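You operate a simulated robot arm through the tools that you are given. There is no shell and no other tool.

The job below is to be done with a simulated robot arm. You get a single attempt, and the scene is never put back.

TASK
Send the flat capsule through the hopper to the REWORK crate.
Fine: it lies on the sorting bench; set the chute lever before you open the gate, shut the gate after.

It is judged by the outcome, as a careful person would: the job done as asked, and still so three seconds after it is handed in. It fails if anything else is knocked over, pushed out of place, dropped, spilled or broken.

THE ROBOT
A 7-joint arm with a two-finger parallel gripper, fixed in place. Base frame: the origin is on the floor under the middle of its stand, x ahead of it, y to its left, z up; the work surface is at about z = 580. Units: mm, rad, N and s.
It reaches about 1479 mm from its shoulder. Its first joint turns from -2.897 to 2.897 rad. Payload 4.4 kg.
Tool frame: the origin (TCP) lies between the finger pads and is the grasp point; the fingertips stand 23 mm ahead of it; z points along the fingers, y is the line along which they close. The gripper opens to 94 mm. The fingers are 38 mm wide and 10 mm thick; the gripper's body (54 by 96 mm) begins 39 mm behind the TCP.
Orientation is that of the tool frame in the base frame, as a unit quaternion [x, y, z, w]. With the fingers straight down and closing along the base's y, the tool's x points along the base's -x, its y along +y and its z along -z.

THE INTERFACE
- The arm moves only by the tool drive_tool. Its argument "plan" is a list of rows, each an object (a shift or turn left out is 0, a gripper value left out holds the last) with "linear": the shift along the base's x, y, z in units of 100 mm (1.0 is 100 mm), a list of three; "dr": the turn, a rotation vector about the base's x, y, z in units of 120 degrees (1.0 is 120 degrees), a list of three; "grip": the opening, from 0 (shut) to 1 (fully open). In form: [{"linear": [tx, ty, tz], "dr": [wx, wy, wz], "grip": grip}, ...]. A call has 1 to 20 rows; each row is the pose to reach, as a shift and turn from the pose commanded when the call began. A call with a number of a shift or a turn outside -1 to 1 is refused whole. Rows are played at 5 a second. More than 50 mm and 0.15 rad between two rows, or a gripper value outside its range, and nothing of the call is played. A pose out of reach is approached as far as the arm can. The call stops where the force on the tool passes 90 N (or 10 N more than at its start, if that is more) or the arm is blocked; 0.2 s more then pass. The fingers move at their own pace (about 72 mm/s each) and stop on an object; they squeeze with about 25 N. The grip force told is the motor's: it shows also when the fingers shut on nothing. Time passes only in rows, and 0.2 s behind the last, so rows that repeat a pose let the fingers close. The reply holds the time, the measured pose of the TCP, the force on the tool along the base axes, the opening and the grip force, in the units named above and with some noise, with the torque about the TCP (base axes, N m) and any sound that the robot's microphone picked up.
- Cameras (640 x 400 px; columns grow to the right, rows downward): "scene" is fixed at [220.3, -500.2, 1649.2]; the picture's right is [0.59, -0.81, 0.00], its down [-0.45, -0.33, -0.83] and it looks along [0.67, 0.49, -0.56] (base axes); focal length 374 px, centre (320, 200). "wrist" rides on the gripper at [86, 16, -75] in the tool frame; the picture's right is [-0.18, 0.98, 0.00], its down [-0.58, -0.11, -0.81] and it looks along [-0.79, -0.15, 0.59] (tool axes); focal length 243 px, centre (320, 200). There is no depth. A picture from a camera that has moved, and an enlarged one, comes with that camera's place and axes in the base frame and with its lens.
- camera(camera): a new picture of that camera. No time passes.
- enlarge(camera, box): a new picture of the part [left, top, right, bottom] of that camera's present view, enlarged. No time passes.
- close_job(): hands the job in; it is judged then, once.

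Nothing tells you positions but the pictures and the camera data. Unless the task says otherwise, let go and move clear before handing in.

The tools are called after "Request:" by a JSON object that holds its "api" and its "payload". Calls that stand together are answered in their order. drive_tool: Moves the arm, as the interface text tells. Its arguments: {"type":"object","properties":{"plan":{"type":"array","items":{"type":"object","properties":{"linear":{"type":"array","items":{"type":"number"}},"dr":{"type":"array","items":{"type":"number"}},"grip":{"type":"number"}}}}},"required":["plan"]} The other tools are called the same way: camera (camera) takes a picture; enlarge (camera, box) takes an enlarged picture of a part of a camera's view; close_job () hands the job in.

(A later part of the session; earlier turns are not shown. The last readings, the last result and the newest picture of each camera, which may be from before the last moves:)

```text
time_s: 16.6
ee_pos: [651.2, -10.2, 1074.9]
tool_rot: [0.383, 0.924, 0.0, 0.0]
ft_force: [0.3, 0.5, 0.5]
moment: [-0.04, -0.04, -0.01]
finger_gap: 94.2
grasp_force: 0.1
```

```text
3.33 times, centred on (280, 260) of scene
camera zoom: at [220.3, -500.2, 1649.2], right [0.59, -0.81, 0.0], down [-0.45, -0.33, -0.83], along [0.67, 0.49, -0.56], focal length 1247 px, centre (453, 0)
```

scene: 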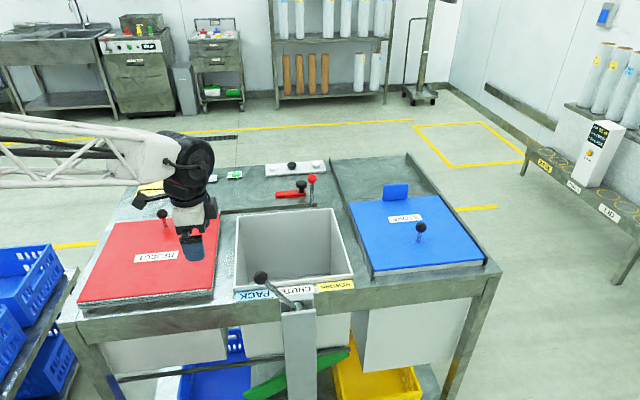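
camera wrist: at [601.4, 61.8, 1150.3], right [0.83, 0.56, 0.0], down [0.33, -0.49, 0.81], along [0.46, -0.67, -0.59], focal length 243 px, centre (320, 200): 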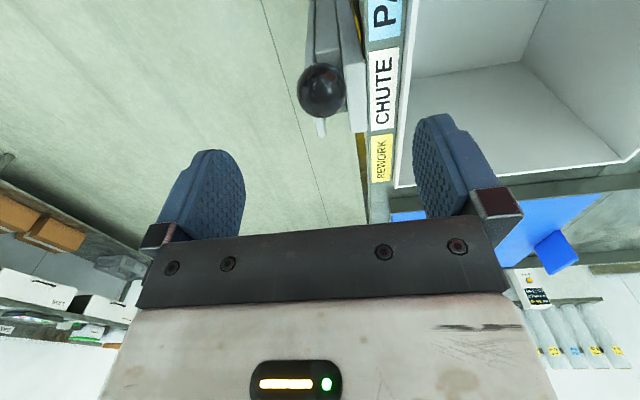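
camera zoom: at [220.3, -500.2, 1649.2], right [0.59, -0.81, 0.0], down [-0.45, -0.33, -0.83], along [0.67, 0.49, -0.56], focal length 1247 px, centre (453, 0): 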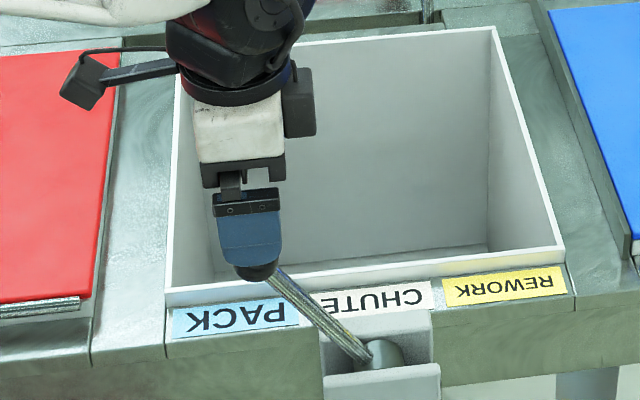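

The ball sits directly under the open fingers. I'll descend 75 mm and close on it.

Request:
{"api": "drive_tool", "payload": {"plan": [{"linear": [0, 0.01, -0.4]}, {"linear": [0, 0.01, -0.73]}, {"linear": [0, 0.01, -0.73]}]}}

Request:
{"api": "camera", "payload": {"camera": "wrist"}}

Request:
{"api": "enlarge", "payload": {"camera": "scene", "box": [200, 200, 360, 320]}}

```text
time_s: 17.4
ee_pos: [651.0, -8.6, 1002.9]
tool_rot: [0.383, 0.924, 0.001, 0.0]
ft_force: [0.1, -0.6, 0.3]
moment: [-0.01, -0.02, 0.03]
finger_gap: 93.8
grasp_force: 0.2
```

```text
taken
camera wrist: at [601.0, 63.1, 1078.0], right [0.83, 0.56, 0.0], down [0.33, -0.49, 0.81], along [0.46, -0.67, -0.59], focal length 243 px, centre (320, 200)
```

wrist: 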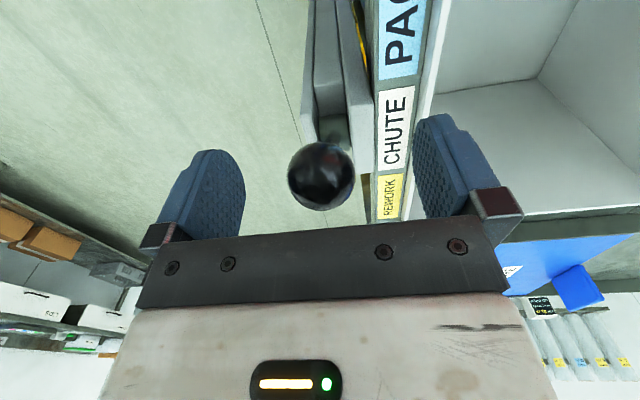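

```text
3.33 times, centred on (280, 260) of scene
camera zoom: at [220.3, -500.2, 1649.2], right [0.59, -0.81, 0.0], down [-0.45, -0.33, -0.83], along [0.67, 0.49, -0.56], focal length 1247 px, centre (453, 0)
```

zoom: 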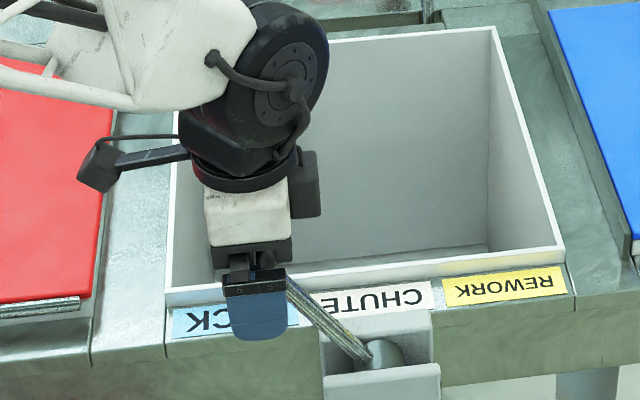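

The ball is centred between the pads, so I'll close the fingers on it.

Request:
{"api": "drive_tool", "payload": {"plan": [{"grip": 0}, {"grip": 0}, {"grip": 0}, {"grip": 0}, {"grip": 0}]}}

Request:
{"api": "camera", "payload": {"camera": "wrist"}}

```text
time_s: 18.6
ee_pos: [651.5, -8.6, 1003.0]
tool_rot: [0.383, 0.924, 0.0, 0.0]
ft_force: [25.9, 22.3, -9.2]
moment: [0.22, -0.01, -0.04]
finger_gap: 32.6
grasp_force: 45.5
```

```text
taken
camera wrist: at [601.5, 63.6, 1078.2], right [0.82, 0.57, 0.0], down [0.33, -0.49, 0.81], along [0.46, -0.67, -0.59], focal length 243 px, centre (320, 200)
```

wrist: 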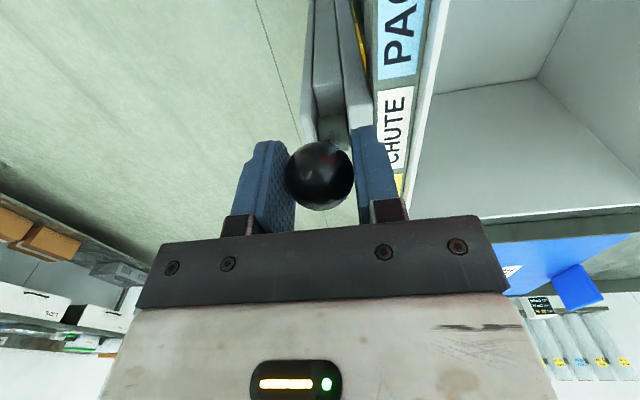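

The grip holds at 32.6 mm, but a side force of about 34 N along the bench depth says I'm a few mm off centre. I'll shift slightly to relieve it.

Request:
{"api": "drive_tool", "payload": {"plan": [{"linear": [0.015, 0.015, 0], "grip": 0}, {"linear": [0.015, 0.015, 0], "grip": 0}]}}

```text
time_s: 19.2
ee_pos: [651.6, -7.4, 1003.2]
tool_rot: [0.383, 0.924, -0.001, 0.0]
ft_force: [-22.7, -29.0, 10.9]
moment: [-1.07, -0.72, 0.01]
finger_gap: 32.7
grasp_force: 44.8
```

Request:
{"api": "drive_tool", "payload": {"plan": [{"linear": [-0.0075, -0.0075, 0], "grip": 0}, {"linear": [-0.0075, -0.0075, 0], "grip": 0}]}}

```text
time_s: 19.8
ee_pos: [651.9, -9.2, 1003.4]
tool_rot: [0.382, 0.924, -0.001, 0.001]
ft_force: [-29.4, -30.6, 8.1]
moment: [-0.39, -0.13, 0.02]
finger_gap: 32.7
grasp_force: 44.9
```

Request:
{"api": "drive_tool", "payload": {"plan": [{"linear": [-0.01, -0.01, 0], "grip": 0}, {"linear": [-0.01, -0.01, 0], "grip": 0}]}}

```text
time_s: 20.4
ee_pos: [651.9, -7.6, 1002.3]
tool_rot: [0.383, 0.924, 0.0, 0.001]
ft_force: [9.6, 2.0, -12.4]
moment: [0.59, 0.35, -0.04]
finger_gap: 32.4
grasp_force: 44.7
```

Forces are now small. I'll swing the lever along its arc towards REWORK and check partway.

Request:
{"api": "drive_tool", "payload": {"plan": [{"linear": [0.058, -0.058, 0.05], "grip": 0}, {"linear": [0.116, -0.116, 0.097], "grip": 0}, {"linear": [0.177, -0.177, 0.137], "grip": 0}, {"linear": [0.237, -0.237, 0.171], "grip": 0}, {"linear": [0.3, -0.3, 0.2], "grip": 0}, {"linear": [0.364, -0.364, 0.225], "grip": 0}]}}

Request:
{"api": "enlarge", "payload": {"camera": "scene", "box": [200, 200, 400, 400]}}

```text
time_s: 21.8
ee_pos: [688.3, -45.7, 1025.5]
tool_rot: [0.382, 0.924, 0.0, 0.0]
ft_force: [28.8, 42.1, -5.6]
moment: [1.14, 0.7, -0.12]
finger_gap: 32.7
grasp_force: 44.8
```

```text
2.00 times, centred on (300, 300) of scene
camera zoom: at [220.3, -500.2, 1649.2], right [0.59, -0.81, 0.0], down [-0.45, -0.33, -0.83], along [0.67, 0.49, -0.56], focal length 748 px, centre (360, 0)
```

zoom: 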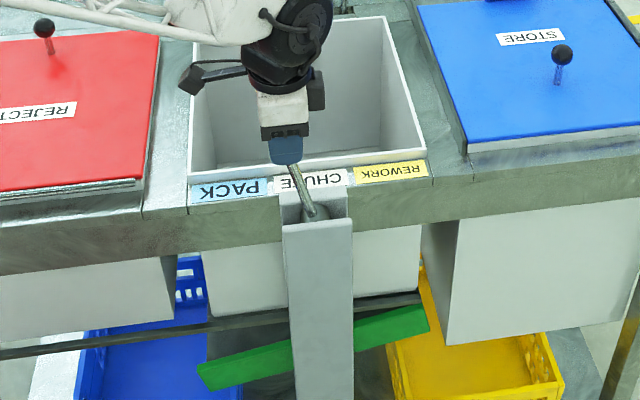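

The chute is swinging as expected. A side load of about 50 N has built up along the bench depth, so I'll add a small correction while continuing the arc.

Request:
{"api": "drive_tool", "payload": {"plan": [{"linear": [0.0085, 0.0085, 0], "grip": 0}, {"linear": [0.075, -0.055, 0.017], "grip": 0}, {"linear": [0.142, -0.119, 0.031], "grip": 0}, {"linear": [0.2, -0.175, 0.037], "grip": 0}, {"linear": [0.258, -0.23, 0.039], "grip": 0}, {"linear": [0.316, -0.285, 0.037], "grip": 0}, {"linear": [0.374, -0.34, 0.031], "grip": 0}]}}

```text
time_s: 23.4
ee_pos: [725.4, -80.5, 1028.8]
tool_rot: [0.382, 0.924, -0.001, -0.002]
ft_force: [-50.7, -38.1, 1.6]
moment: [0.64, 1.14, 0.43]
finger_gap: 32.6
grasp_force: 45.2
```

I overcorrected slightly. I'll back off the side load and carry on down the REWORK side.

Request:
{"api": "drive_tool", "payload": {"plan": [{"linear": [-0.011, -0.011, 0], "grip": 0}, {"linear": [0.054, -0.077, -0.013], "grip": 0}, {"linear": [0.1195, -0.142, -0.031], "grip": 0}, {"linear": [0.183, -0.206, -0.056], "grip": 0}, {"linear": [0.247, -0.269, -0.085], "grip": 0}]}}

```text
time_s: 24.6
ee_pos: [749.7, -106.4, 1021.6]
tool_rot: [0.383, 0.924, 0.0, -0.001]
ft_force: [-48.0, -36.7, 5.7]
moment: [0.72, 1.19, 0.57]
finger_gap: 32.8
grasp_force: 45.0
```

Request:
{"api": "drive_tool", "payload": {"plan": [{"linear": [-0.012, -0.012, 0], "grip": 0}, {"linear": [0.047, -0.073, -0.035], "grip": 0}, {"linear": [0.107, -0.134, -0.074], "grip": 0}]}}

Request:
{"api": "enlarge", "payload": {"camera": "scene", "box": [200, 200, 400, 400]}}

```text
time_s: 25.4
ee_pos: [763.1, -118.8, 1014.6]
tool_rot: [0.383, 0.924, 0.0, 0.001]
ft_force: [1.7, 7.0, 12.6]
moment: [1.04, 0.88, -0.03]
finger_gap: 32.5
grasp_force: 44.7
```

```text
2.00 times, centred on (300, 300) of scene
camera zoom: at [220.3, -500.2, 1649.2], right [0.59, -0.81, 0.0], down [-0.45, -0.33, -0.83], along [0.67, 0.49, -0.56], focal length 748 px, centre (360, 0)
```

zoom: 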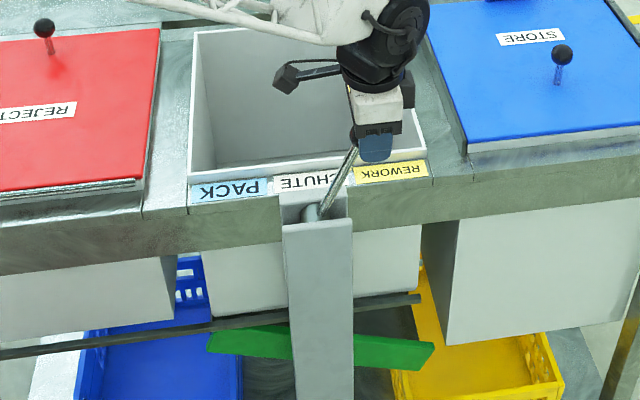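

The chute now tilts right and forces are low. I'll push on towards the mirrored end position.

Request:
{"api": "drive_tool", "payload": {"plan": [{"linear": [0.055, -0.06, -0.045], "grip": 0}, {"linear": [0.113, -0.117, -0.095], "grip": 0}, {"linear": [0.113, -0.117, -0.095], "grip": 0}]}}

Request:
{"api": "enlarge", "payload": {"camera": "scene", "box": [200, 200, 400, 400]}}

```text
time_s: 26.2
ee_pos: [773.3, -129.8, 1005.1]
tool_rot: [0.383, 0.924, 0.001, 0.001]
ft_force: [28.7, 23.2, 15.1]
moment: [0.69, 0.59, -0.42]
finger_gap: 32.5
grasp_force: 45.1
```

```text
2.00 times, centred on (300, 300) of scene
camera zoom: at [220.3, -500.2, 1649.2], right [0.59, -0.81, 0.0], down [-0.45, -0.33, -0.83], along [0.67, 0.49, -0.56], focal length 748 px, centre (360, 0)
```

zoom: 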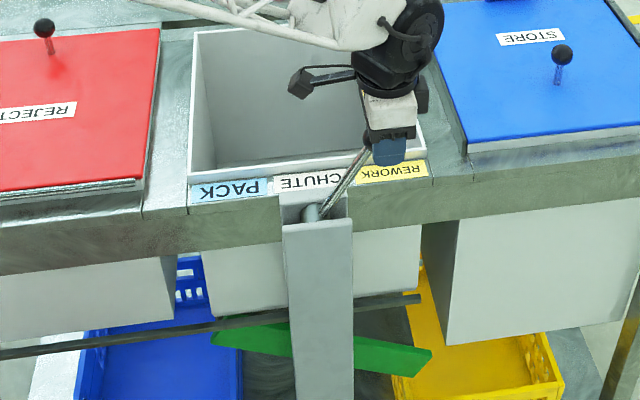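

Request:
{"api": "drive_tool", "payload": {"plan": [{"linear": [0.039, -0.022, -0.03], "grip": 0}, {"linear": [0.07, -0.053, -0.06], "grip": 0}, {"linear": [0.07, -0.053, -0.06], "grip": 0}]}}

```text
time_s: 27.0
ee_pos: [779.9, -135.0, 998.4]
tool_rot: [0.383, 0.924, 0.0, 0.0]
ft_force: [10.1, 33.7, 27.5]
moment: [0.69, 0.53, -0.24]
finger_gap: 32.7
grasp_force: 45.3
```

Request:
{"api": "enlarge", "payload": {"camera": "scene", "box": [200, 230, 400, 400]}}

Request:
{"api": "camera", "payload": {"camera": "wrist"}}

```text
2.35 times, centred on (300, 315) of scene
camera zoom: at [220.3, -500.2, 1649.2], right [0.59, -0.81, 0.0], down [-0.45, -0.33, -0.83], along [0.67, 0.49, -0.56], focal length 880 px, centre (367, -71)
```

zoom: 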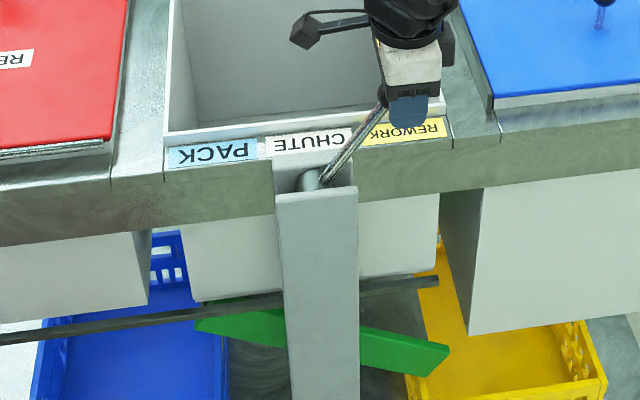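

```text
taken
camera wrist: at [729.1, -64.1, 1073.5], right [0.82, 0.57, 0.0], down [0.33, -0.49, 0.81], along [0.46, -0.67, -0.59], focal length 243 px, centre (320, 200)
```

wrist: 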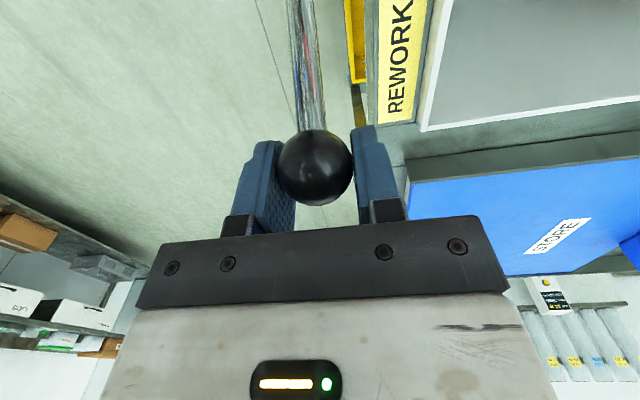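

The lever is against its REWORK stop (tangential resistance rose to about 30 N) and the chute slopes right to the yellow crate. I'll release it and lift clear.

Request:
{"api": "drive_tool", "payload": {"plan": [{"linear": [0, 0, 0], "grip": 1}, {"linear": [0, 0, 0], "grip": 1}, {"linear": [0, 0, 0], "grip": 1}, {"linear": [0, 0, 0.3], "grip": 1}, {"linear": [0, 0, 0.7], "grip": 1}, {"linear": [0, 0, 1.0], "grip": 1}, {"linear": [0, 0, 1.0], "grip": 1}]}}

Request:
{"api": "enlarge", "payload": {"camera": "scene", "box": [200, 230, 400, 400]}}

Request:
{"api": "camera", "payload": {"camera": "wrist"}}

```text
time_s: 28.6
ee_pos: [778.8, -136.0, 1098.9]
tool_rot: [0.382, 0.924, 0.0, -0.001]
ft_force: [0.7, 0.0, -0.1]
moment: [0.03, 0.04, -0.02]
finger_gap: 94.0
grasp_force: 0.1
```

```text
2.35 times, centred on (300, 315) of scene
camera zoom: at [220.3, -500.2, 1649.2], right [0.59, -0.81, 0.0], down [-0.45, -0.33, -0.83], along [0.67, 0.49, -0.56], focal length 880 px, centre (367, -71)
```

zoom: 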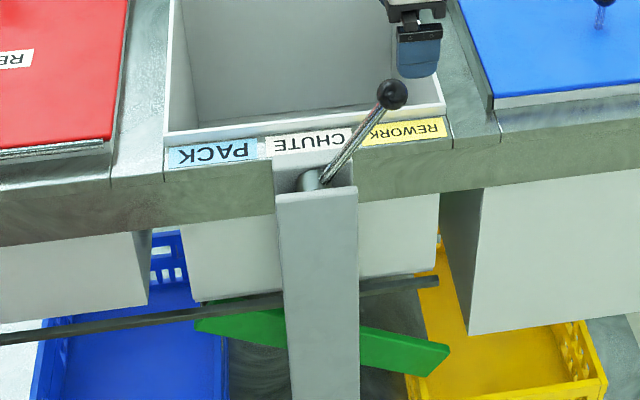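

```text
taken
camera wrist: at [729.3, -64.8, 1172.4], right [0.83, 0.56, 0.0], down [0.33, -0.49, 0.81], along [0.46, -0.67, -0.59], focal length 243 px, centre (320, 200)
```

wrist: 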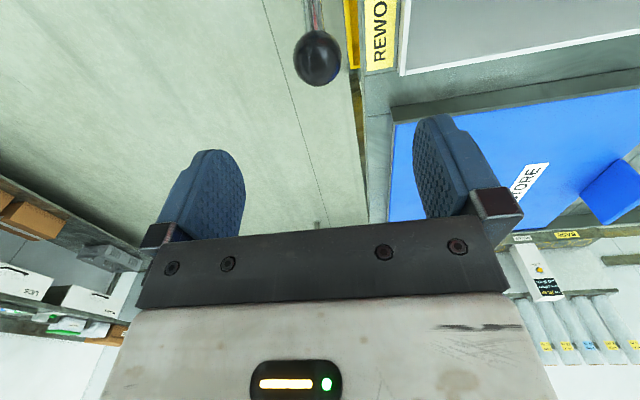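

The lever stayed put and the chute points at the yellow REWORK crate. Now I'll fly at a safe height over to the light-blue capsule at about (1003, 624).

Request:
{"api": "drive_tool", "payload": {"plan": [{"linear": [0.1, 0.34, 0]}, {"linear": [0.2, 0.68, 0]}, {"linear": [0.29, 1.0, 0]}]}}

Request:
{"api": "drive_tool", "payload": {"plan": [{"linear": [0.1, 0.34, 0]}, {"linear": [0.2, 0.68, 0]}, {"linear": [0.29, 1.0, 0]}]}}

Request:
{"api": "drive_tool", "payload": {"plan": [{"linear": [0.1, 0.34, 0]}, {"linear": [0.2, 0.68, 0]}, {"linear": [0.29, 1.0, 0]}]}}

Request:
{"api": "drive_tool", "payload": {"plan": [{"linear": [0.1, 0.34, 0]}, {"linear": [0.2, 0.68, 0]}, {"linear": [0.29, 1.0, 0]}]}}

Request:
{"api": "camera", "payload": {"camera": "scene"}}

```text
time_s: 29.4
ee_pos: [807.8, -36.8, 1099.4]
tool_rot: [0.383, 0.924, 0.0, 0.0]
ft_force: [0.3, -0.7, 0.0]
moment: [-0.01, 0.01, -0.01]
finger_gap: 93.9
grasp_force: 0.1
```

```text
time_s: 30.2
ee_pos: [836.6, 60.6, 1098.5]
tool_rot: [0.383, 0.924, 0.0, 0.0]
ft_force: [0.1, 1.1, 0.0]
moment: [-0.01, -0.02, 0.01]
finger_gap: 94.1
grasp_force: 0.0
```

```text
time_s: 31.0
ee_pos: [867.0, 162.7, 1099.8]
tool_rot: [0.383, 0.924, 0.0, 0.0]
ft_force: [0.2, 0.3, -0.7]
moment: [0.0, 0.0, -0.03]
finger_gap: 94.2
grasp_force: 0.0
```

```text
time_s: 31.8
ee_pos: [895.8, 263.3, 1099.0]
tool_rot: [0.382, 0.924, -0.001, 0.0]
ft_force: [0.8, -0.9, 0.3]
moment: [-0.01, 0.03, 0.05]
finger_gap: 94.1
grasp_force: 0.1
```

```text
taken
```

scene: 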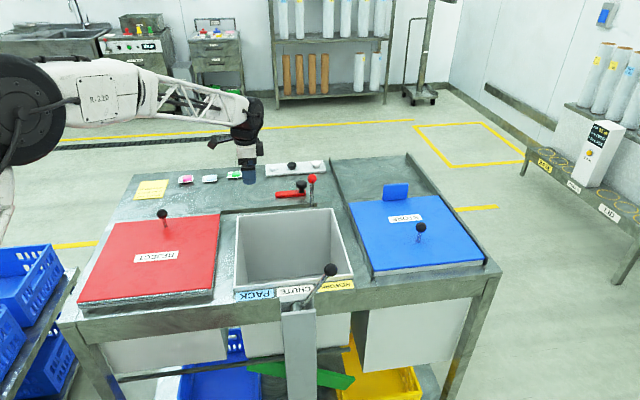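

Request:
{"api": "drive_tool", "payload": {"plan": [{"linear": [0.05, 0.34, 0]}, {"linear": [0.1, 0.68, 0]}, {"linear": [0.15, 1.0, 0]}]}}

Request:
{"api": "drive_tool", "payload": {"plan": [{"linear": [0.05, 0.34, 0]}, {"linear": [0.1, 0.68, 0]}, {"linear": [0.15, 1.0, 0]}]}}

Request:
{"api": "drive_tool", "payload": {"plan": [{"linear": [0.05, 0.34, 0]}, {"linear": [0.1, 0.68, 0]}, {"linear": [0.15, 1.0, 0]}]}}

Request:
{"api": "drive_tool", "payload": {"plan": [{"linear": [0.05, 0.34, 0]}, {"linear": [0.1, 0.68, 0]}, {"linear": [0.15, 1.0, 0]}, {"linear": [0.15, 1.0, 0]}]}}

Request:
{"api": "camera", "payload": {"camera": "wrist"}}

Request:
{"api": "camera", "payload": {"camera": "scene"}}

```text
time_s: 32.6
ee_pos: [910.4, 363.2, 1098.8]
tool_rot: [0.382, 0.924, 0.0, 0.0]
ft_force: [1.6, 0.2, 0.0]
moment: [0.0, -0.01, 0.02]
finger_gap: 94.0
grasp_force: 0.0
```

```text
time_s: 33.4
ee_pos: [925.0, 462.2, 1097.3]
tool_rot: [0.383, 0.924, 0.0, 0.0]
ft_force: [-0.5, 0.0, -0.1]
moment: [-0.02, 0.02, -0.05]
finger_gap: 94.2
grasp_force: 0.1
```

```text
time_s: 34.2
ee_pos: [939.2, 563.2, 1097.6]
tool_rot: [0.382, 0.924, 0.0, 0.0]
ft_force: [-0.1, 0.8, -0.9]
moment: [0.0, 0.0, -0.01]
finger_gap: 94.2
grasp_force: 0.0
```

```text
time_s: 35.2
ee_pos: [953.5, 663.1, 1097.8]
tool_rot: [0.383, 0.924, 0.0, 0.0]
ft_force: [-0.9, 0.1, 0.3]
moment: [0.0, -0.01, -0.05]
finger_gap: 94.1
grasp_force: 0.0
```

```text
taken
camera wrist: at [904.6, 735.0, 1171.9], right [0.82, 0.57, 0.0], down [0.33, -0.49, 0.81], along [0.46, -0.67, -0.59], focal length 243 px, centre (320, 200)
```

wrist: 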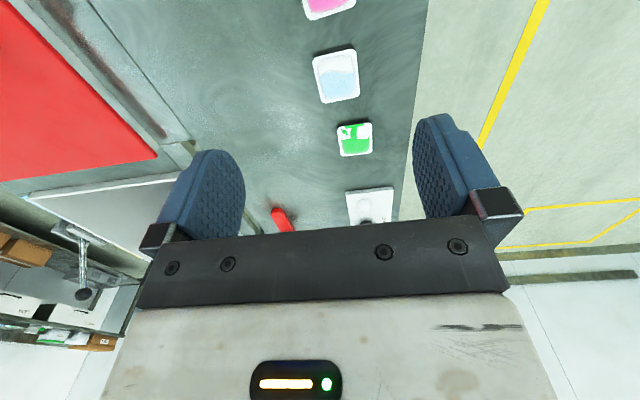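

```text
taken
```

scene: 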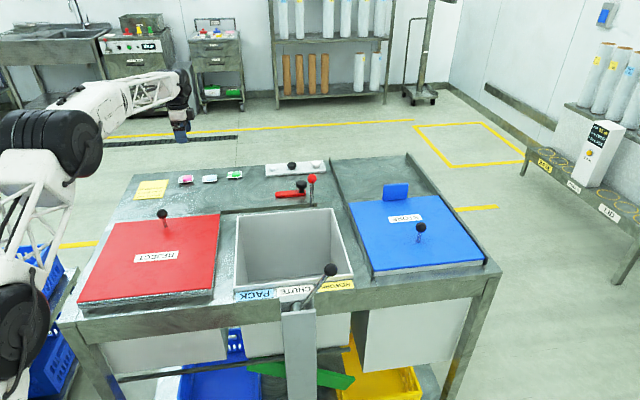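

Request:
{"api": "enlarge", "payload": {"camera": "wrist", "box": [290, 0, 400, 170]}}

Request:
{"api": "enlarge", "payload": {"camera": "scene", "box": [200, 172, 220, 186]}}

Request:
{"api": "enlarge", "payload": {"camera": "scene", "box": [176, 172, 196, 186]}}

Request:
{"api": "enlarge", "payload": {"camera": "wrist", "box": [305, 40, 365, 110]}}

```text
2.35 times, centred on (345, 85) of wrist
camera zoom: at [904.6, 735.0, 1171.9], right [0.82, 0.57, 0.0], down [0.33, -0.49, 0.81], along [0.46, -0.67, -0.59], focal length 571 px, centre (261, 471)
```

zoom: 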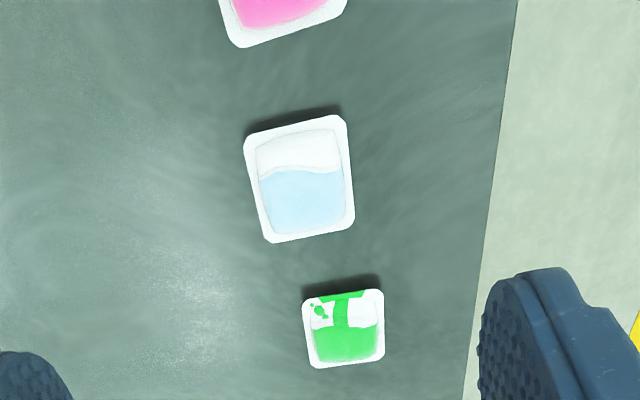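

```text
16.00 times, centred on (210, 179) of scene
camera zoom: at [220.3, -500.2, 1649.2], right [0.59, -0.81, 0.0], down [-0.45, -0.33, -0.83], along [0.67, 0.49, -0.56], focal length 5987 px, centre (2080, 536)
```

zoom: 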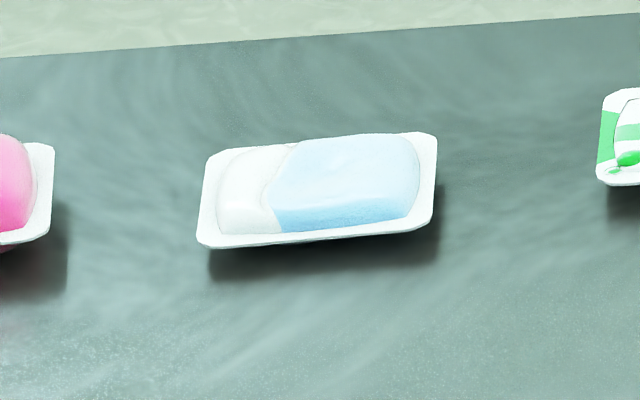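

```text
16.00 times, centred on (186, 179) of scene
camera zoom: at [220.3, -500.2, 1649.2], right [0.59, -0.81, 0.0], down [-0.45, -0.33, -0.83], along [0.67, 0.49, -0.56], focal length 5987 px, centre (2464, 536)
```

zoom: 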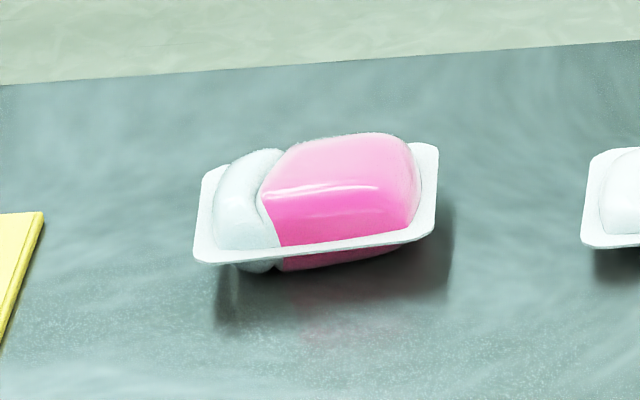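

```text
5.71 times, centred on (335, 75) of wrist
camera zoom: at [904.6, 735.0, 1171.9], right [0.82, 0.57, 0.0], down [0.33, -0.49, 0.81], along [0.46, -0.67, -0.59], focal length 1386 px, centre (234, 914)
```

zoom: 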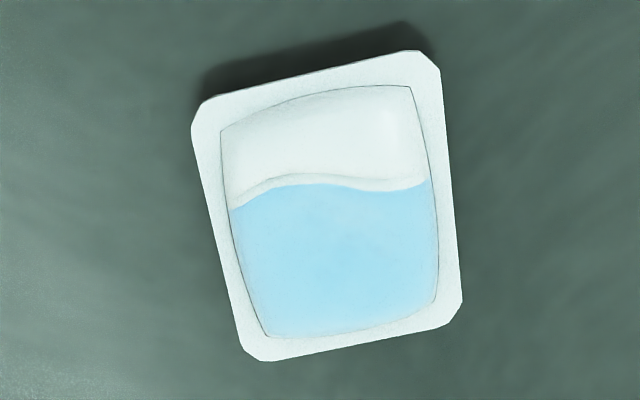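

From this view pink is plump, green has leaked, and blue is the low, slack one, so blue is the flat capsule. It's centred near (1005, 626), about 53 × 45 mm, and lined up with my gripper. I'll move above it and come down in stages.

Request:
{"api": "drive_tool", "payload": {"plan": [{"linear": [0.26, -0.185, 0], "grip": 1}, {"linear": [0.52, -0.37, 0], "grip": 1}, {"linear": [0.52, -0.37, -0.4], "grip": 1}, {"linear": [0.52, -0.37, -0.8], "grip": 1}, {"linear": [0.52, -0.37, -1.0], "grip": 1}, {"linear": [0.52, -0.37, -1.0], "grip": 1}]}}

Request:
{"api": "camera", "payload": {"camera": "wrist"}}

Request:
{"api": "enlarge", "payload": {"camera": "scene", "box": [160, 130, 260, 200]}}

```text
time_s: 36.6
ee_pos: [1006.8, 626.6, 997.4]
tool_rot: [0.382, 0.924, 0.0, 0.0]
ft_force: [0.5, 0.7, 0.8]
moment: [0.0, 0.03, -0.02]
finger_gap: 94.0
grasp_force: 0.1
```

```text
taken
camera wrist: at [956.6, 699.4, 1072.9], right [0.83, 0.56, 0.0], down [0.33, -0.49, 0.81], along [0.46, -0.67, -0.59], focal length 243 px, centre (320, 200)
```

wrist: 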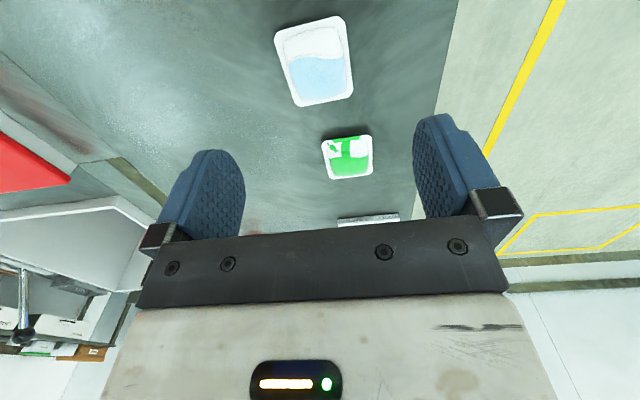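

```text
5.71 times, centred on (210, 165) of scene
camera zoom: at [220.3, -500.2, 1649.2], right [0.59, -0.81, 0.0], down [-0.45, -0.33, -0.83], along [0.67, 0.49, -0.56], focal length 2138 px, centre (949, 400)
```

zoom: 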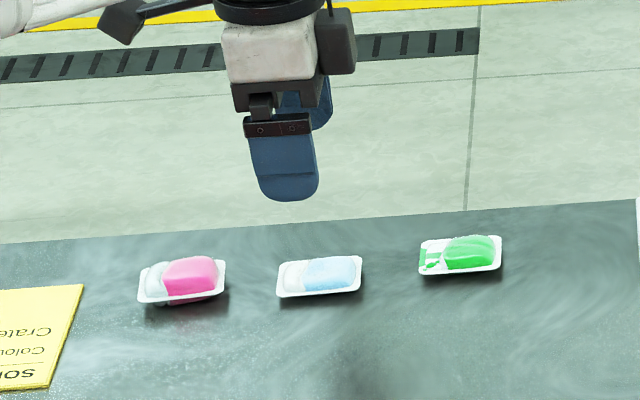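

Request:
{"api": "enlarge", "payload": {"camera": "wrist", "box": [260, 0, 380, 120]}}

```text
3.33 times, centred on (320, 60) of wrist
camera zoom: at [956.6, 699.4, 1072.9], right [0.83, 0.56, 0.0], down [0.33, -0.49, 0.81], along [0.46, -0.67, -0.59], focal length 809 px, centre (320, 667)
```

zoom: 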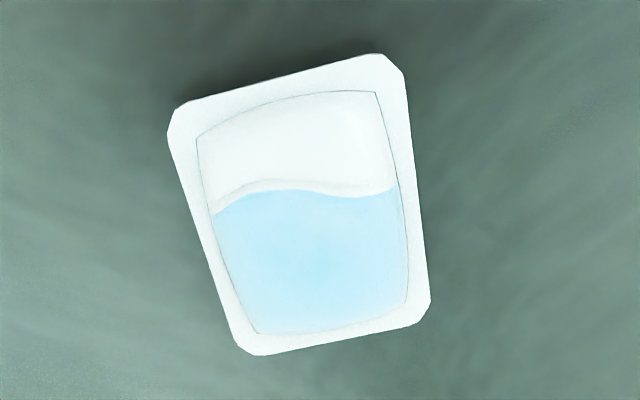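

The capsule is within a couple of mm of the spot under the TCP. I'll descend further and watch the force.

Request:
{"api": "drive_tool", "payload": {"plan": [{"linear": [0, 0, -0.35], "grip": 1}, {"linear": [0, 0, -0.65], "grip": 1}, {"linear": [0, 0, -0.65], "grip": 1}]}}

Request:
{"api": "camera", "payload": {"camera": "wrist"}}

Request:
{"api": "enlarge", "payload": {"camera": "scene", "box": [180, 150, 240, 190]}}

```text
time_s: 37.4
ee_pos: [1006.0, 627.0, 932.3]
tool_rot: [0.383, 0.924, 0.0, -0.001]
ft_force: [0.6, 0.2, -0.3]
moment: [0.01, -0.02, -0.02]
finger_gap: 94.1
grasp_force: 0.0
```

```text
taken
camera wrist: at [955.7, 698.5, 1006.5], right [0.83, 0.56, 0.0], down [0.33, -0.49, 0.81], along [0.46, -0.67, -0.59], focal length 243 px, centre (320, 200)
```

wrist: 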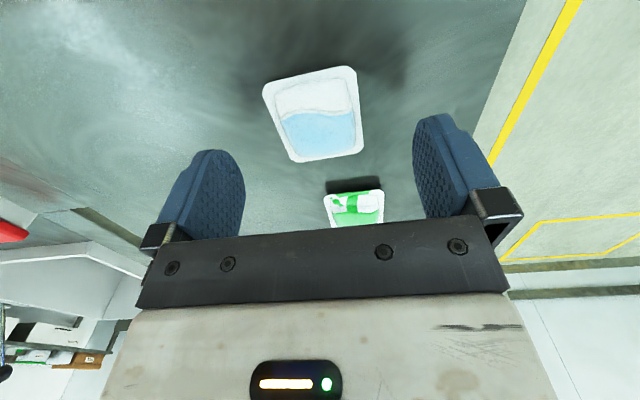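

```text
10.00 times, centred on (210, 170) of scene
camera zoom: at [220.3, -500.2, 1649.2], right [0.59, -0.81, 0.0], down [-0.45, -0.33, -0.83], along [0.67, 0.49, -0.56], focal length 3742 px, centre (1420, 500)
```

zoom: 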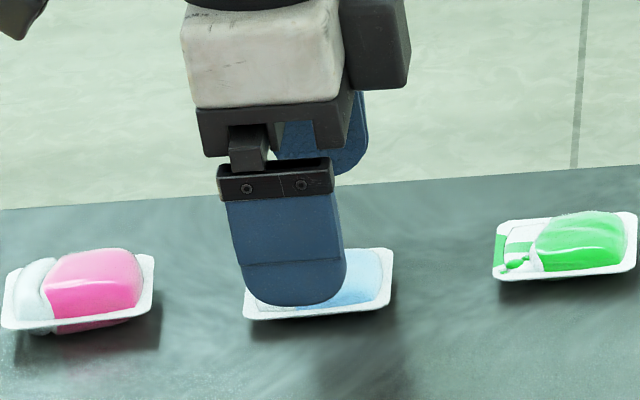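

Request:
{"api": "enlarge", "payload": {"camera": "wrist", "box": [250, 50, 380, 180]}}

Request:
{"api": "enlarge", "payload": {"camera": "wrist", "box": [150, 110, 490, 240]}}

```text
3.08 times, centred on (315, 115) of wrist
camera zoom: at [955.7, 698.5, 1006.5], right [0.83, 0.56, 0.0], down [0.33, -0.49, 0.81], along [0.46, -0.67, -0.59], focal length 746 px, centre (335, 462)
```

zoom: 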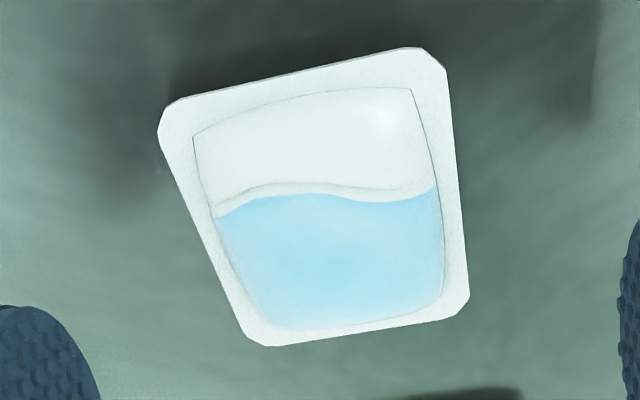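

```text
1.88 times, centred on (320, 175) of wrist
camera zoom: at [955.7, 698.5, 1006.5], right [0.83, 0.56, 0.0], down [0.33, -0.49, 0.81], along [0.46, -0.67, -0.59], focal length 457 px, centre (320, 247)
```

zoom: 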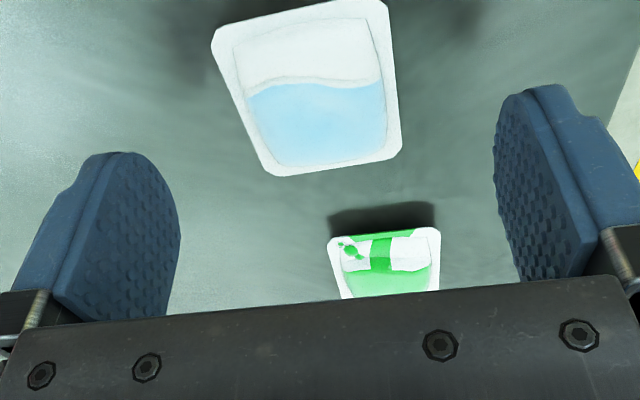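

The refined fit puts the capsule centre at (1004, 628), its flange at z≈890 and its short side at about 46.8°. I'll trim the yaw by 2° and go down so the fingertips sit just above the bench.

Request:
{"api": "drive_tool", "payload": {"plan": [{"linear": [-0.015, 0.005, -0.1], "dr": [0, 0, 0.0167], "grip": 1}, {"linear": [-0.015, 0.005, -0.2], "dr": [0, 0, 0.0167], "grip": 1}, {"linear": [-0.015, 0.005, -0.23], "dr": [0, 0, 0.0167], "grip": 1}, {"linear": [-0.015, 0.005, -0.23], "dr": [0, 0, 0.0167], "grip": 1}]}}

Request:
{"api": "enlarge", "payload": {"camera": "scene", "box": [180, 150, 240, 190]}}

Request:
{"api": "camera", "payload": {"camera": "wrist"}}

```text
time_s: 38.4
ee_pos: [1005.7, 626.3, 909.5]
tool_rot: [0.367, 0.93, 0.0, -0.001]
ft_force: [0.0, 0.5, -0.7]
moment: [0.02, -0.01, -0.01]
finger_gap: 93.8
grasp_force: 0.1
```

```text
10.00 times, centred on (210, 170) of scene
camera zoom: at [220.3, -500.2, 1649.2], right [0.59, -0.81, 0.0], down [-0.45, -0.33, -0.83], along [0.67, 0.49, -0.56], focal length 3742 px, centre (1420, 500)
```

zoom: 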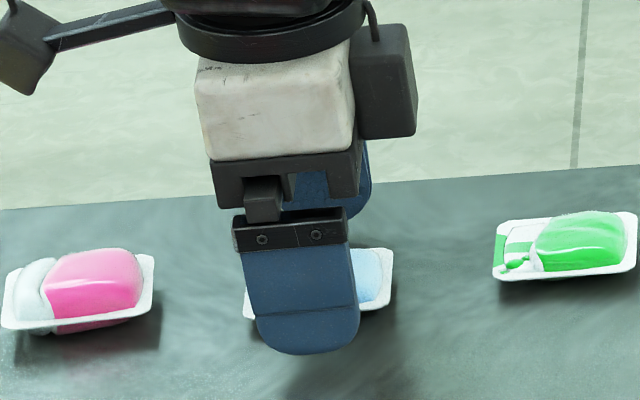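

```text
taken
camera wrist: at [953.0, 696.8, 984.5], right [0.8, 0.59, 0.0], down [0.35, -0.48, 0.81], along [0.48, -0.65, -0.59], focal length 243 px, centre (320, 200)
```

wrist: 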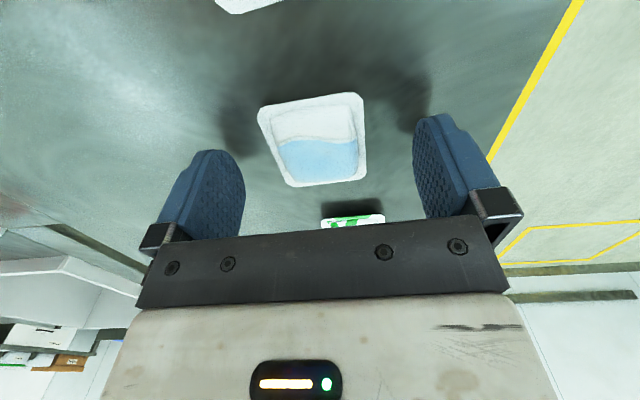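

Request:
{"api": "drive_tool", "payload": {"plan": [{"linear": [-0.01, 0.01, -0.02], "grip": 1}, {"linear": [-0.01, 0.01, -0.035], "grip": 1}, {"linear": [-0.01, 0.01, -0.035], "grip": 1}]}}

Request:
{"api": "enlarge", "payload": {"camera": "wrist", "box": [150, 80, 490, 240]}}

```text
time_s: 39.2
ee_pos: [1004.2, 629.9, 906.5]
tool_rot: [0.366, 0.93, 0.0, 0.0]
ft_force: [0.1, 0.9, 0.5]
moment: [0.03, 0.0, -0.01]
finger_gap: 94.0
grasp_force: 0.1
```

```text
1.88 times, centred on (320, 160) of wrist
camera zoom: at [952.1, 697.9, 981.2], right [0.81, 0.59, 0.0], down [0.35, -0.48, 0.81], along [0.48, -0.65, -0.59], focal length 457 px, centre (320, 275)
```

zoom: 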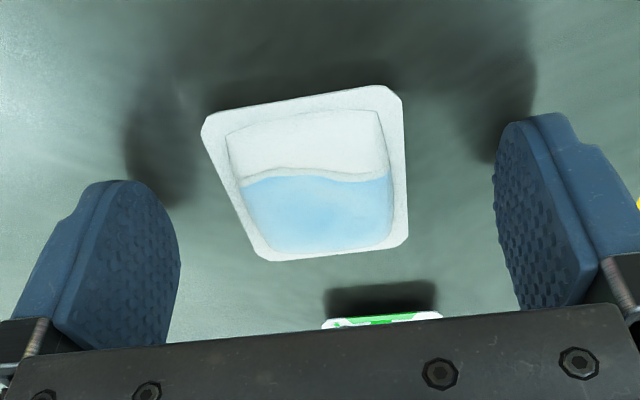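

No contact with the bench yet, and the capsule lies between the fingers. I'll close on it now.

Request:
{"api": "drive_tool", "payload": {"plan": [{"grip": 0.6}, {"grip": 0.4}, {"grip": 0.2}, {"grip": 0}, {"grip": 0}, {"grip": 0}]}}

Request:
{"api": "camera", "payload": {"camera": "wrist"}}

Request:
{"api": "enlarge", "payload": {"camera": "scene", "box": [180, 150, 240, 190]}}

```text
time_s: 40.6
ee_pos: [1003.8, 627.9, 907.4]
tool_rot: [0.367, 0.93, 0.0, 0.0]
ft_force: [-0.4, -0.3, 0.6]
moment: [-0.02, -0.03, -0.02]
finger_gap: 40.6
grasp_force: 24.8
```

```text
taken
camera wrist: at [952.1, 697.9, 981.3], right [0.8, 0.59, 0.0], down [0.35, -0.48, 0.81], along [0.48, -0.65, -0.59], focal length 243 px, centre (320, 200)
```

wrist: 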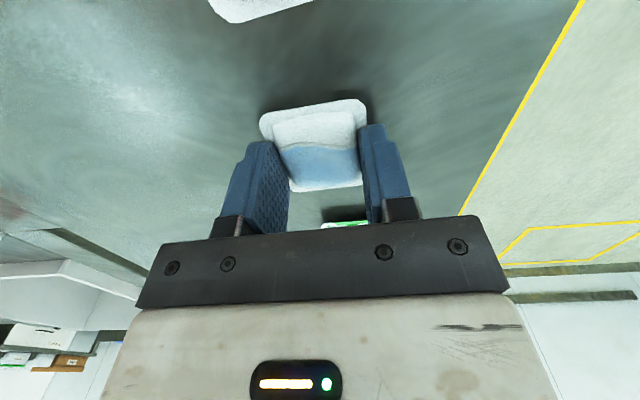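

```text
10.00 times, centred on (210, 170) of scene
camera zoom: at [220.3, -500.2, 1649.2], right [0.59, -0.81, 0.0], down [-0.45, -0.33, -0.83], along [0.67, 0.49, -0.56], focal length 3742 px, centre (1420, 500)
```

zoom: 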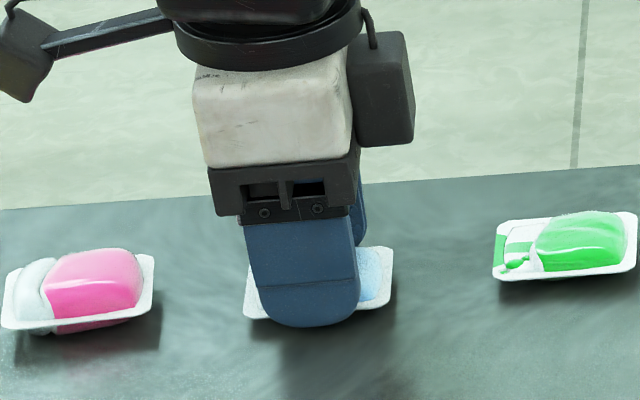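

The grip settled at 40.6 mm with about 25 N. I'll lift slowly and check that the capsule comes along.

Request:
{"api": "drive_tool", "payload": {"plan": [{"linear": [0, 0, 0.1], "grip": 0}, {"linear": [0, 0, 0.25], "grip": 0}, {"linear": [0, 0, 0.5], "grip": 0}, {"linear": [0, 0, 0.75], "grip": 0}, {"linear": [0, 0, 1.0], "grip": 0}, {"linear": [0, 0, 1.0], "grip": 0}]}}

Request:
{"api": "camera", "payload": {"camera": "wrist"}}

Request:
{"api": "camera", "payload": {"camera": "scene"}}

```text
time_s: 42.0
ee_pos: [1003.2, 626.7, 1006.9]
tool_rot: [0.367, 0.93, 0.0, -0.001]
ft_force: [0.4, 0.7, -0.6]
moment: [-0.01, 0.01, 0.0]
finger_gap: 40.5
grasp_force: 25.2
```

```text
taken
camera wrist: at [951.4, 696.8, 1080.8], right [0.8, 0.59, 0.0], down [0.35, -0.48, 0.81], along [0.48, -0.65, -0.59], focal length 243 px, centre (320, 200)
```

wrist: 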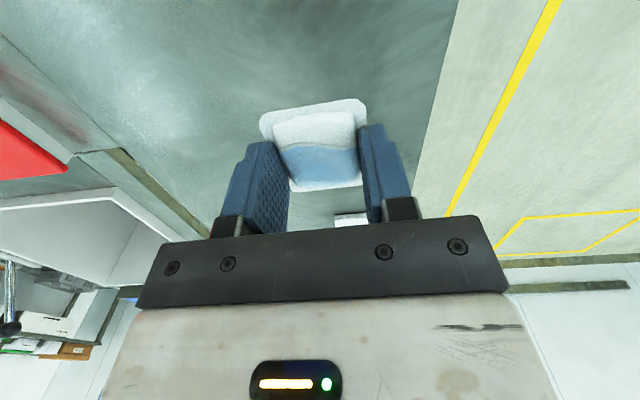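

```text
taken
```

scene: 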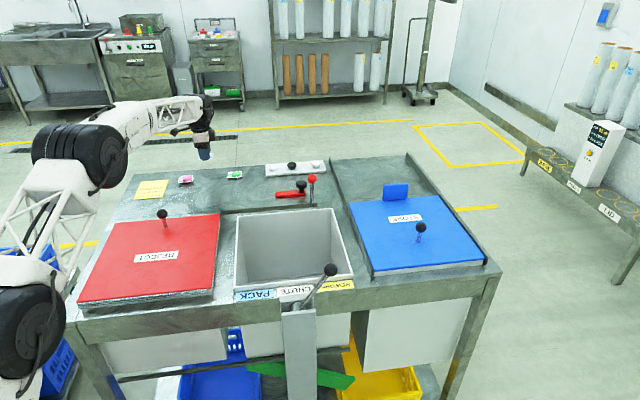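

The capsule is held securely. I'll carry it at a safe height to above the hopper centre, around (891, 109).

Request:
{"api": "drive_tool", "payload": {"plan": [{"linear": [-0.07, -0.3, 0.25], "grip": 0}, {"linear": [-0.14, -0.65, 0.5], "grip": 0}, {"linear": [-0.21, -1.0, 0.7], "grip": 0}]}}

Request:
{"api": "drive_tool", "payload": {"plan": [{"linear": [-0.07, -0.33, 0], "grip": 0}, {"linear": [-0.14, -0.66, 0], "grip": 0}, {"linear": [-0.22, -1.0, 0], "grip": 0}]}}

Request:
{"api": "drive_tool", "payload": {"plan": [{"linear": [-0.07, -0.33, 0], "grip": 0}, {"linear": [-0.14, -0.66, 0], "grip": 0}, {"linear": [-0.22, -1.0, 0], "grip": 0}]}}

Request:
{"api": "drive_tool", "payload": {"plan": [{"linear": [-0.07, -0.33, 0], "grip": 0}, {"linear": [-0.14, -0.66, 0], "grip": 0}, {"linear": [-0.22, -1.0, 0], "grip": 0}]}}

Request:
{"api": "drive_tool", "payload": {"plan": [{"linear": [-0.07, -0.33, 0], "grip": 0}, {"linear": [-0.14, -0.66, 0], "grip": 0}, {"linear": [-0.22, -1.0, 0], "grip": 0}, {"linear": [-0.22, -1.0, 0], "grip": 0}]}}

Request:
{"api": "camera", "payload": {"camera": "scene"}}

Request:
{"api": "camera", "payload": {"camera": "wrist"}}

```text
time_s: 42.8
ee_pos: [981.3, 526.1, 1077.1]
tool_rot: [0.366, 0.931, 0.0, 0.0]
ft_force: [-0.3, 0.4, -0.7]
moment: [0.0, -0.01, -0.02]
finger_gap: 40.2
grasp_force: 24.9
```

```text
time_s: 43.6
ee_pos: [960.3, 428.7, 1078.2]
tool_rot: [0.367, 0.93, 0.001, -0.001]
ft_force: [0.2, -0.2, -0.6]
moment: [0.01, 0.05, 0.02]
finger_gap: 40.4
grasp_force: 25.3
```

```text
time_s: 44.4
ee_pos: [940.8, 326.9, 1074.5]
tool_rot: [0.367, 0.93, 0.0, 0.001]
ft_force: [-0.5, 0.3, -0.5]
moment: [0.03, 0.01, -0.02]
finger_gap: 40.5
grasp_force: 25.4
```

```text
time_s: 45.2
ee_pos: [919.7, 225.5, 1074.3]
tool_rot: [0.366, 0.931, 0.0, 0.0]
ft_force: [0.2, 0.0, -0.4]
moment: [0.01, -0.02, 0.0]
finger_gap: 40.6
grasp_force: 24.8
```

```text
time_s: 46.2
ee_pos: [898.3, 128.8, 1074.7]
tool_rot: [0.366, 0.93, 0.001, 0.0]
ft_force: [-0.4, 0.0, 0.0]
moment: [0.0, 0.02, -0.01]
finger_gap: 40.6
grasp_force: 25.1
```

```text
taken
```

scene: 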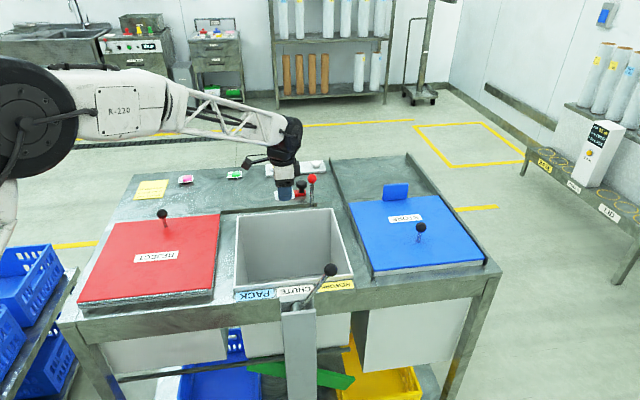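

```text
taken
camera wrist: at [845.9, 198.7, 1149.3], right [0.8, 0.59, 0.0], down [0.35, -0.48, 0.81], along [0.48, -0.65, -0.59], focal length 243 px, centre (320, 200)
```

wrist: 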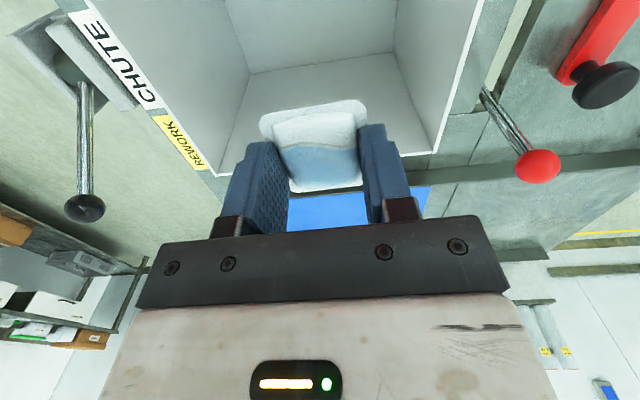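

I'm over the hopper with the capsule still gripped. I'll centre and lower into the hopper in stages, watching clearance.

Request:
{"api": "drive_tool", "payload": {"plan": [{"linear": [-0.07, -0.19, 0], "grip": 0}, {"linear": [-0.07, -0.19, -0.4], "grip": 0}, {"linear": [-0.07, -0.19, -0.8], "grip": 0}, {"linear": [-0.07, -0.19, -1.0], "grip": 0}]}}

Request:
{"api": "drive_tool", "payload": {"plan": [{"linear": [0, 0, -0.4], "grip": 0}, {"linear": [0, 0, -0.8], "grip": 0}, {"linear": [0, 0, -0.8], "grip": 0}]}}

Request:
{"api": "camera", "payload": {"camera": "scene"}}

Request:
{"api": "camera", "payload": {"camera": "wrist"}}

```text
time_s: 47.2
ee_pos: [888.0, 108.2, 976.3]
tool_rot: [0.366, 0.931, 0.0, 0.001]
ft_force: [0.6, 0.4, -0.6]
moment: [0.03, 0.01, -0.03]
finger_gap: 40.7
grasp_force: 25.2
```

```text
time_s: 48.0
ee_pos: [888.6, 107.5, 896.0]
tool_rot: [0.366, 0.931, 0.001, -0.001]
ft_force: [-0.5, -0.3, 0.0]
moment: [0.01, 0.0, -0.02]
finger_gap: 40.5
grasp_force: 24.4
```

```text
taken
```

scene: 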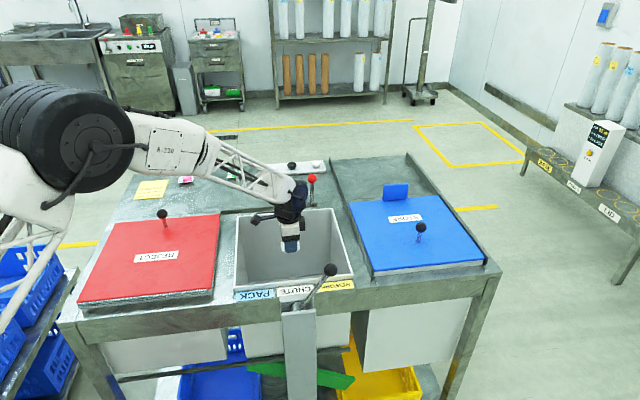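

```text
taken
camera wrist: at [835.6, 178.2, 970.2], right [0.81, 0.59, 0.0], down [0.35, -0.48, 0.81], along [0.48, -0.65, -0.59], focal length 243 px, centre (320, 200)
```

wrist: 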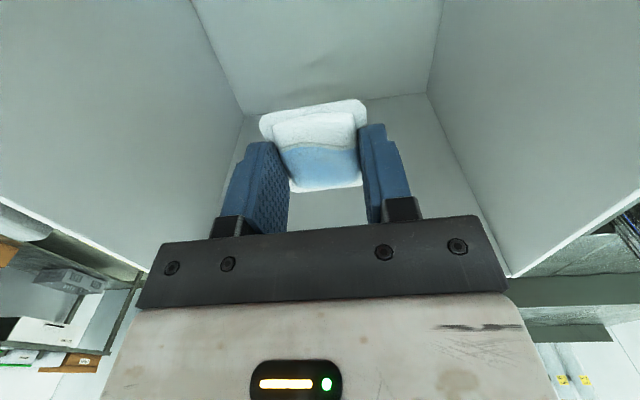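

There's good clearance inside the hopper and the forearm rises away from the rim. I'll go lower for a gentle release.

Request:
{"api": "drive_tool", "payload": {"plan": [{"linear": [0, 0, -0.35], "grip": 0}, {"linear": [0, 0, -0.7], "grip": 0}, {"linear": [0, 0, -0.9], "grip": 0}, {"linear": [0, 0, -0.9], "grip": 0}]}}

Request:
{"api": "enlarge", "payload": {"camera": "scene", "box": [140, 130, 380, 310]}}

Request:
{"api": "camera", "payload": {"camera": "wrist"}}

```text
time_s: 49.0
ee_pos: [887.1, 108.1, 806.0]
tool_rot: [0.366, 0.931, 0.0, -0.001]
ft_force: [-0.5, -0.3, 0.1]
moment: [-0.02, -0.04, 0.0]
finger_gap: 40.5
grasp_force: 25.5
```

```text
2.22 times, centred on (260, 220) of scene
camera zoom: at [220.3, -500.2, 1649.2], right [0.59, -0.81, 0.0], down [-0.45, -0.33, -0.83], along [0.67, 0.49, -0.56], focal length 832 px, centre (453, 156)
```

zoom: 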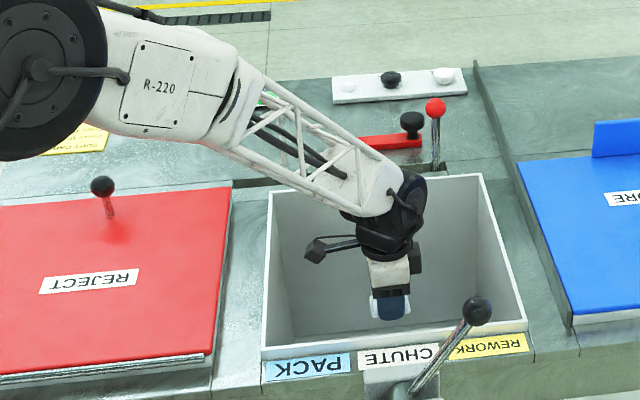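

```text
taken
camera wrist: at [834.7, 178.2, 880.9], right [0.8, 0.59, 0.0], down [0.35, -0.48, 0.81], along [0.48, -0.65, -0.59], focal length 243 px, centre (320, 200)
```

wrist: 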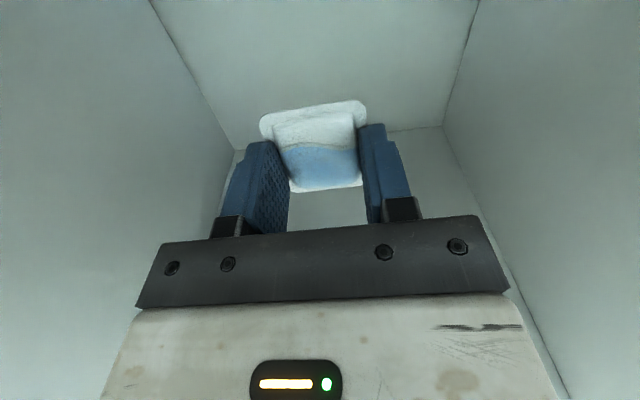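

Request:
{"api": "drive_tool", "payload": {"plan": [{"linear": [0, 0, -0.35], "grip": 0}, {"linear": [0, 0, -0.7], "grip": 0}, {"linear": [0, 0, -0.7], "grip": 0}]}}

Request:
{"api": "enlarge", "payload": {"camera": "scene", "box": [140, 130, 380, 310]}}

Request:
{"api": "camera", "payload": {"camera": "wrist"}}

```text
time_s: 49.8
ee_pos: [887.6, 108.2, 737.3]
tool_rot: [0.367, 0.93, 0.0, 0.0]
ft_force: [0.3, -0.4, -0.1]
moment: [-0.02, -0.01, -0.01]
finger_gap: 40.6
grasp_force: 24.7
```

```text
2.22 times, centred on (260, 220) of scene
camera zoom: at [220.3, -500.2, 1649.2], right [0.59, -0.81, 0.0], down [-0.45, -0.33, -0.83], along [0.67, 0.49, -0.56], focal length 832 px, centre (453, 156)
```

zoom: 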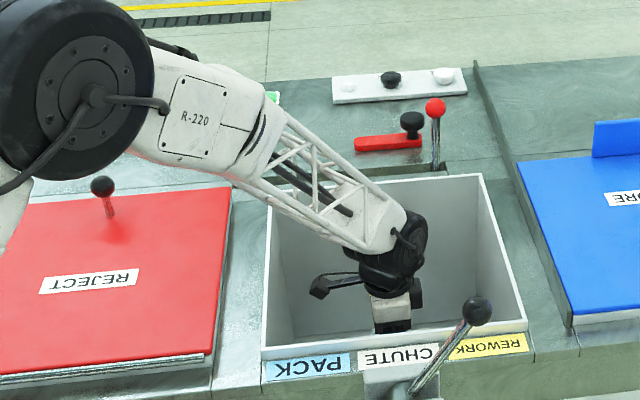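

```text
taken
camera wrist: at [835.6, 179.3, 811.3], right [0.8, 0.59, 0.0], down [0.35, -0.48, 0.81], along [0.48, -0.65, -0.59], focal length 243 px, centre (320, 200)
```

wrist: 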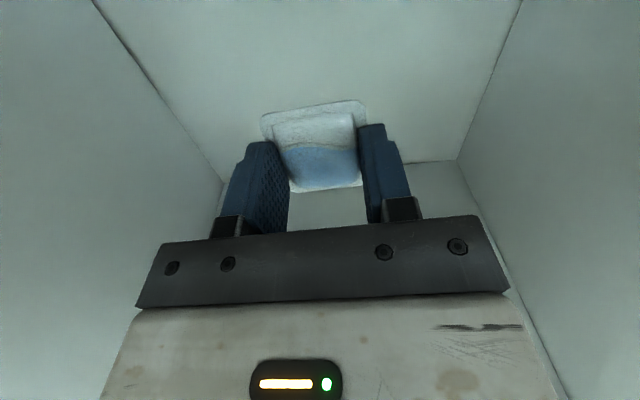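

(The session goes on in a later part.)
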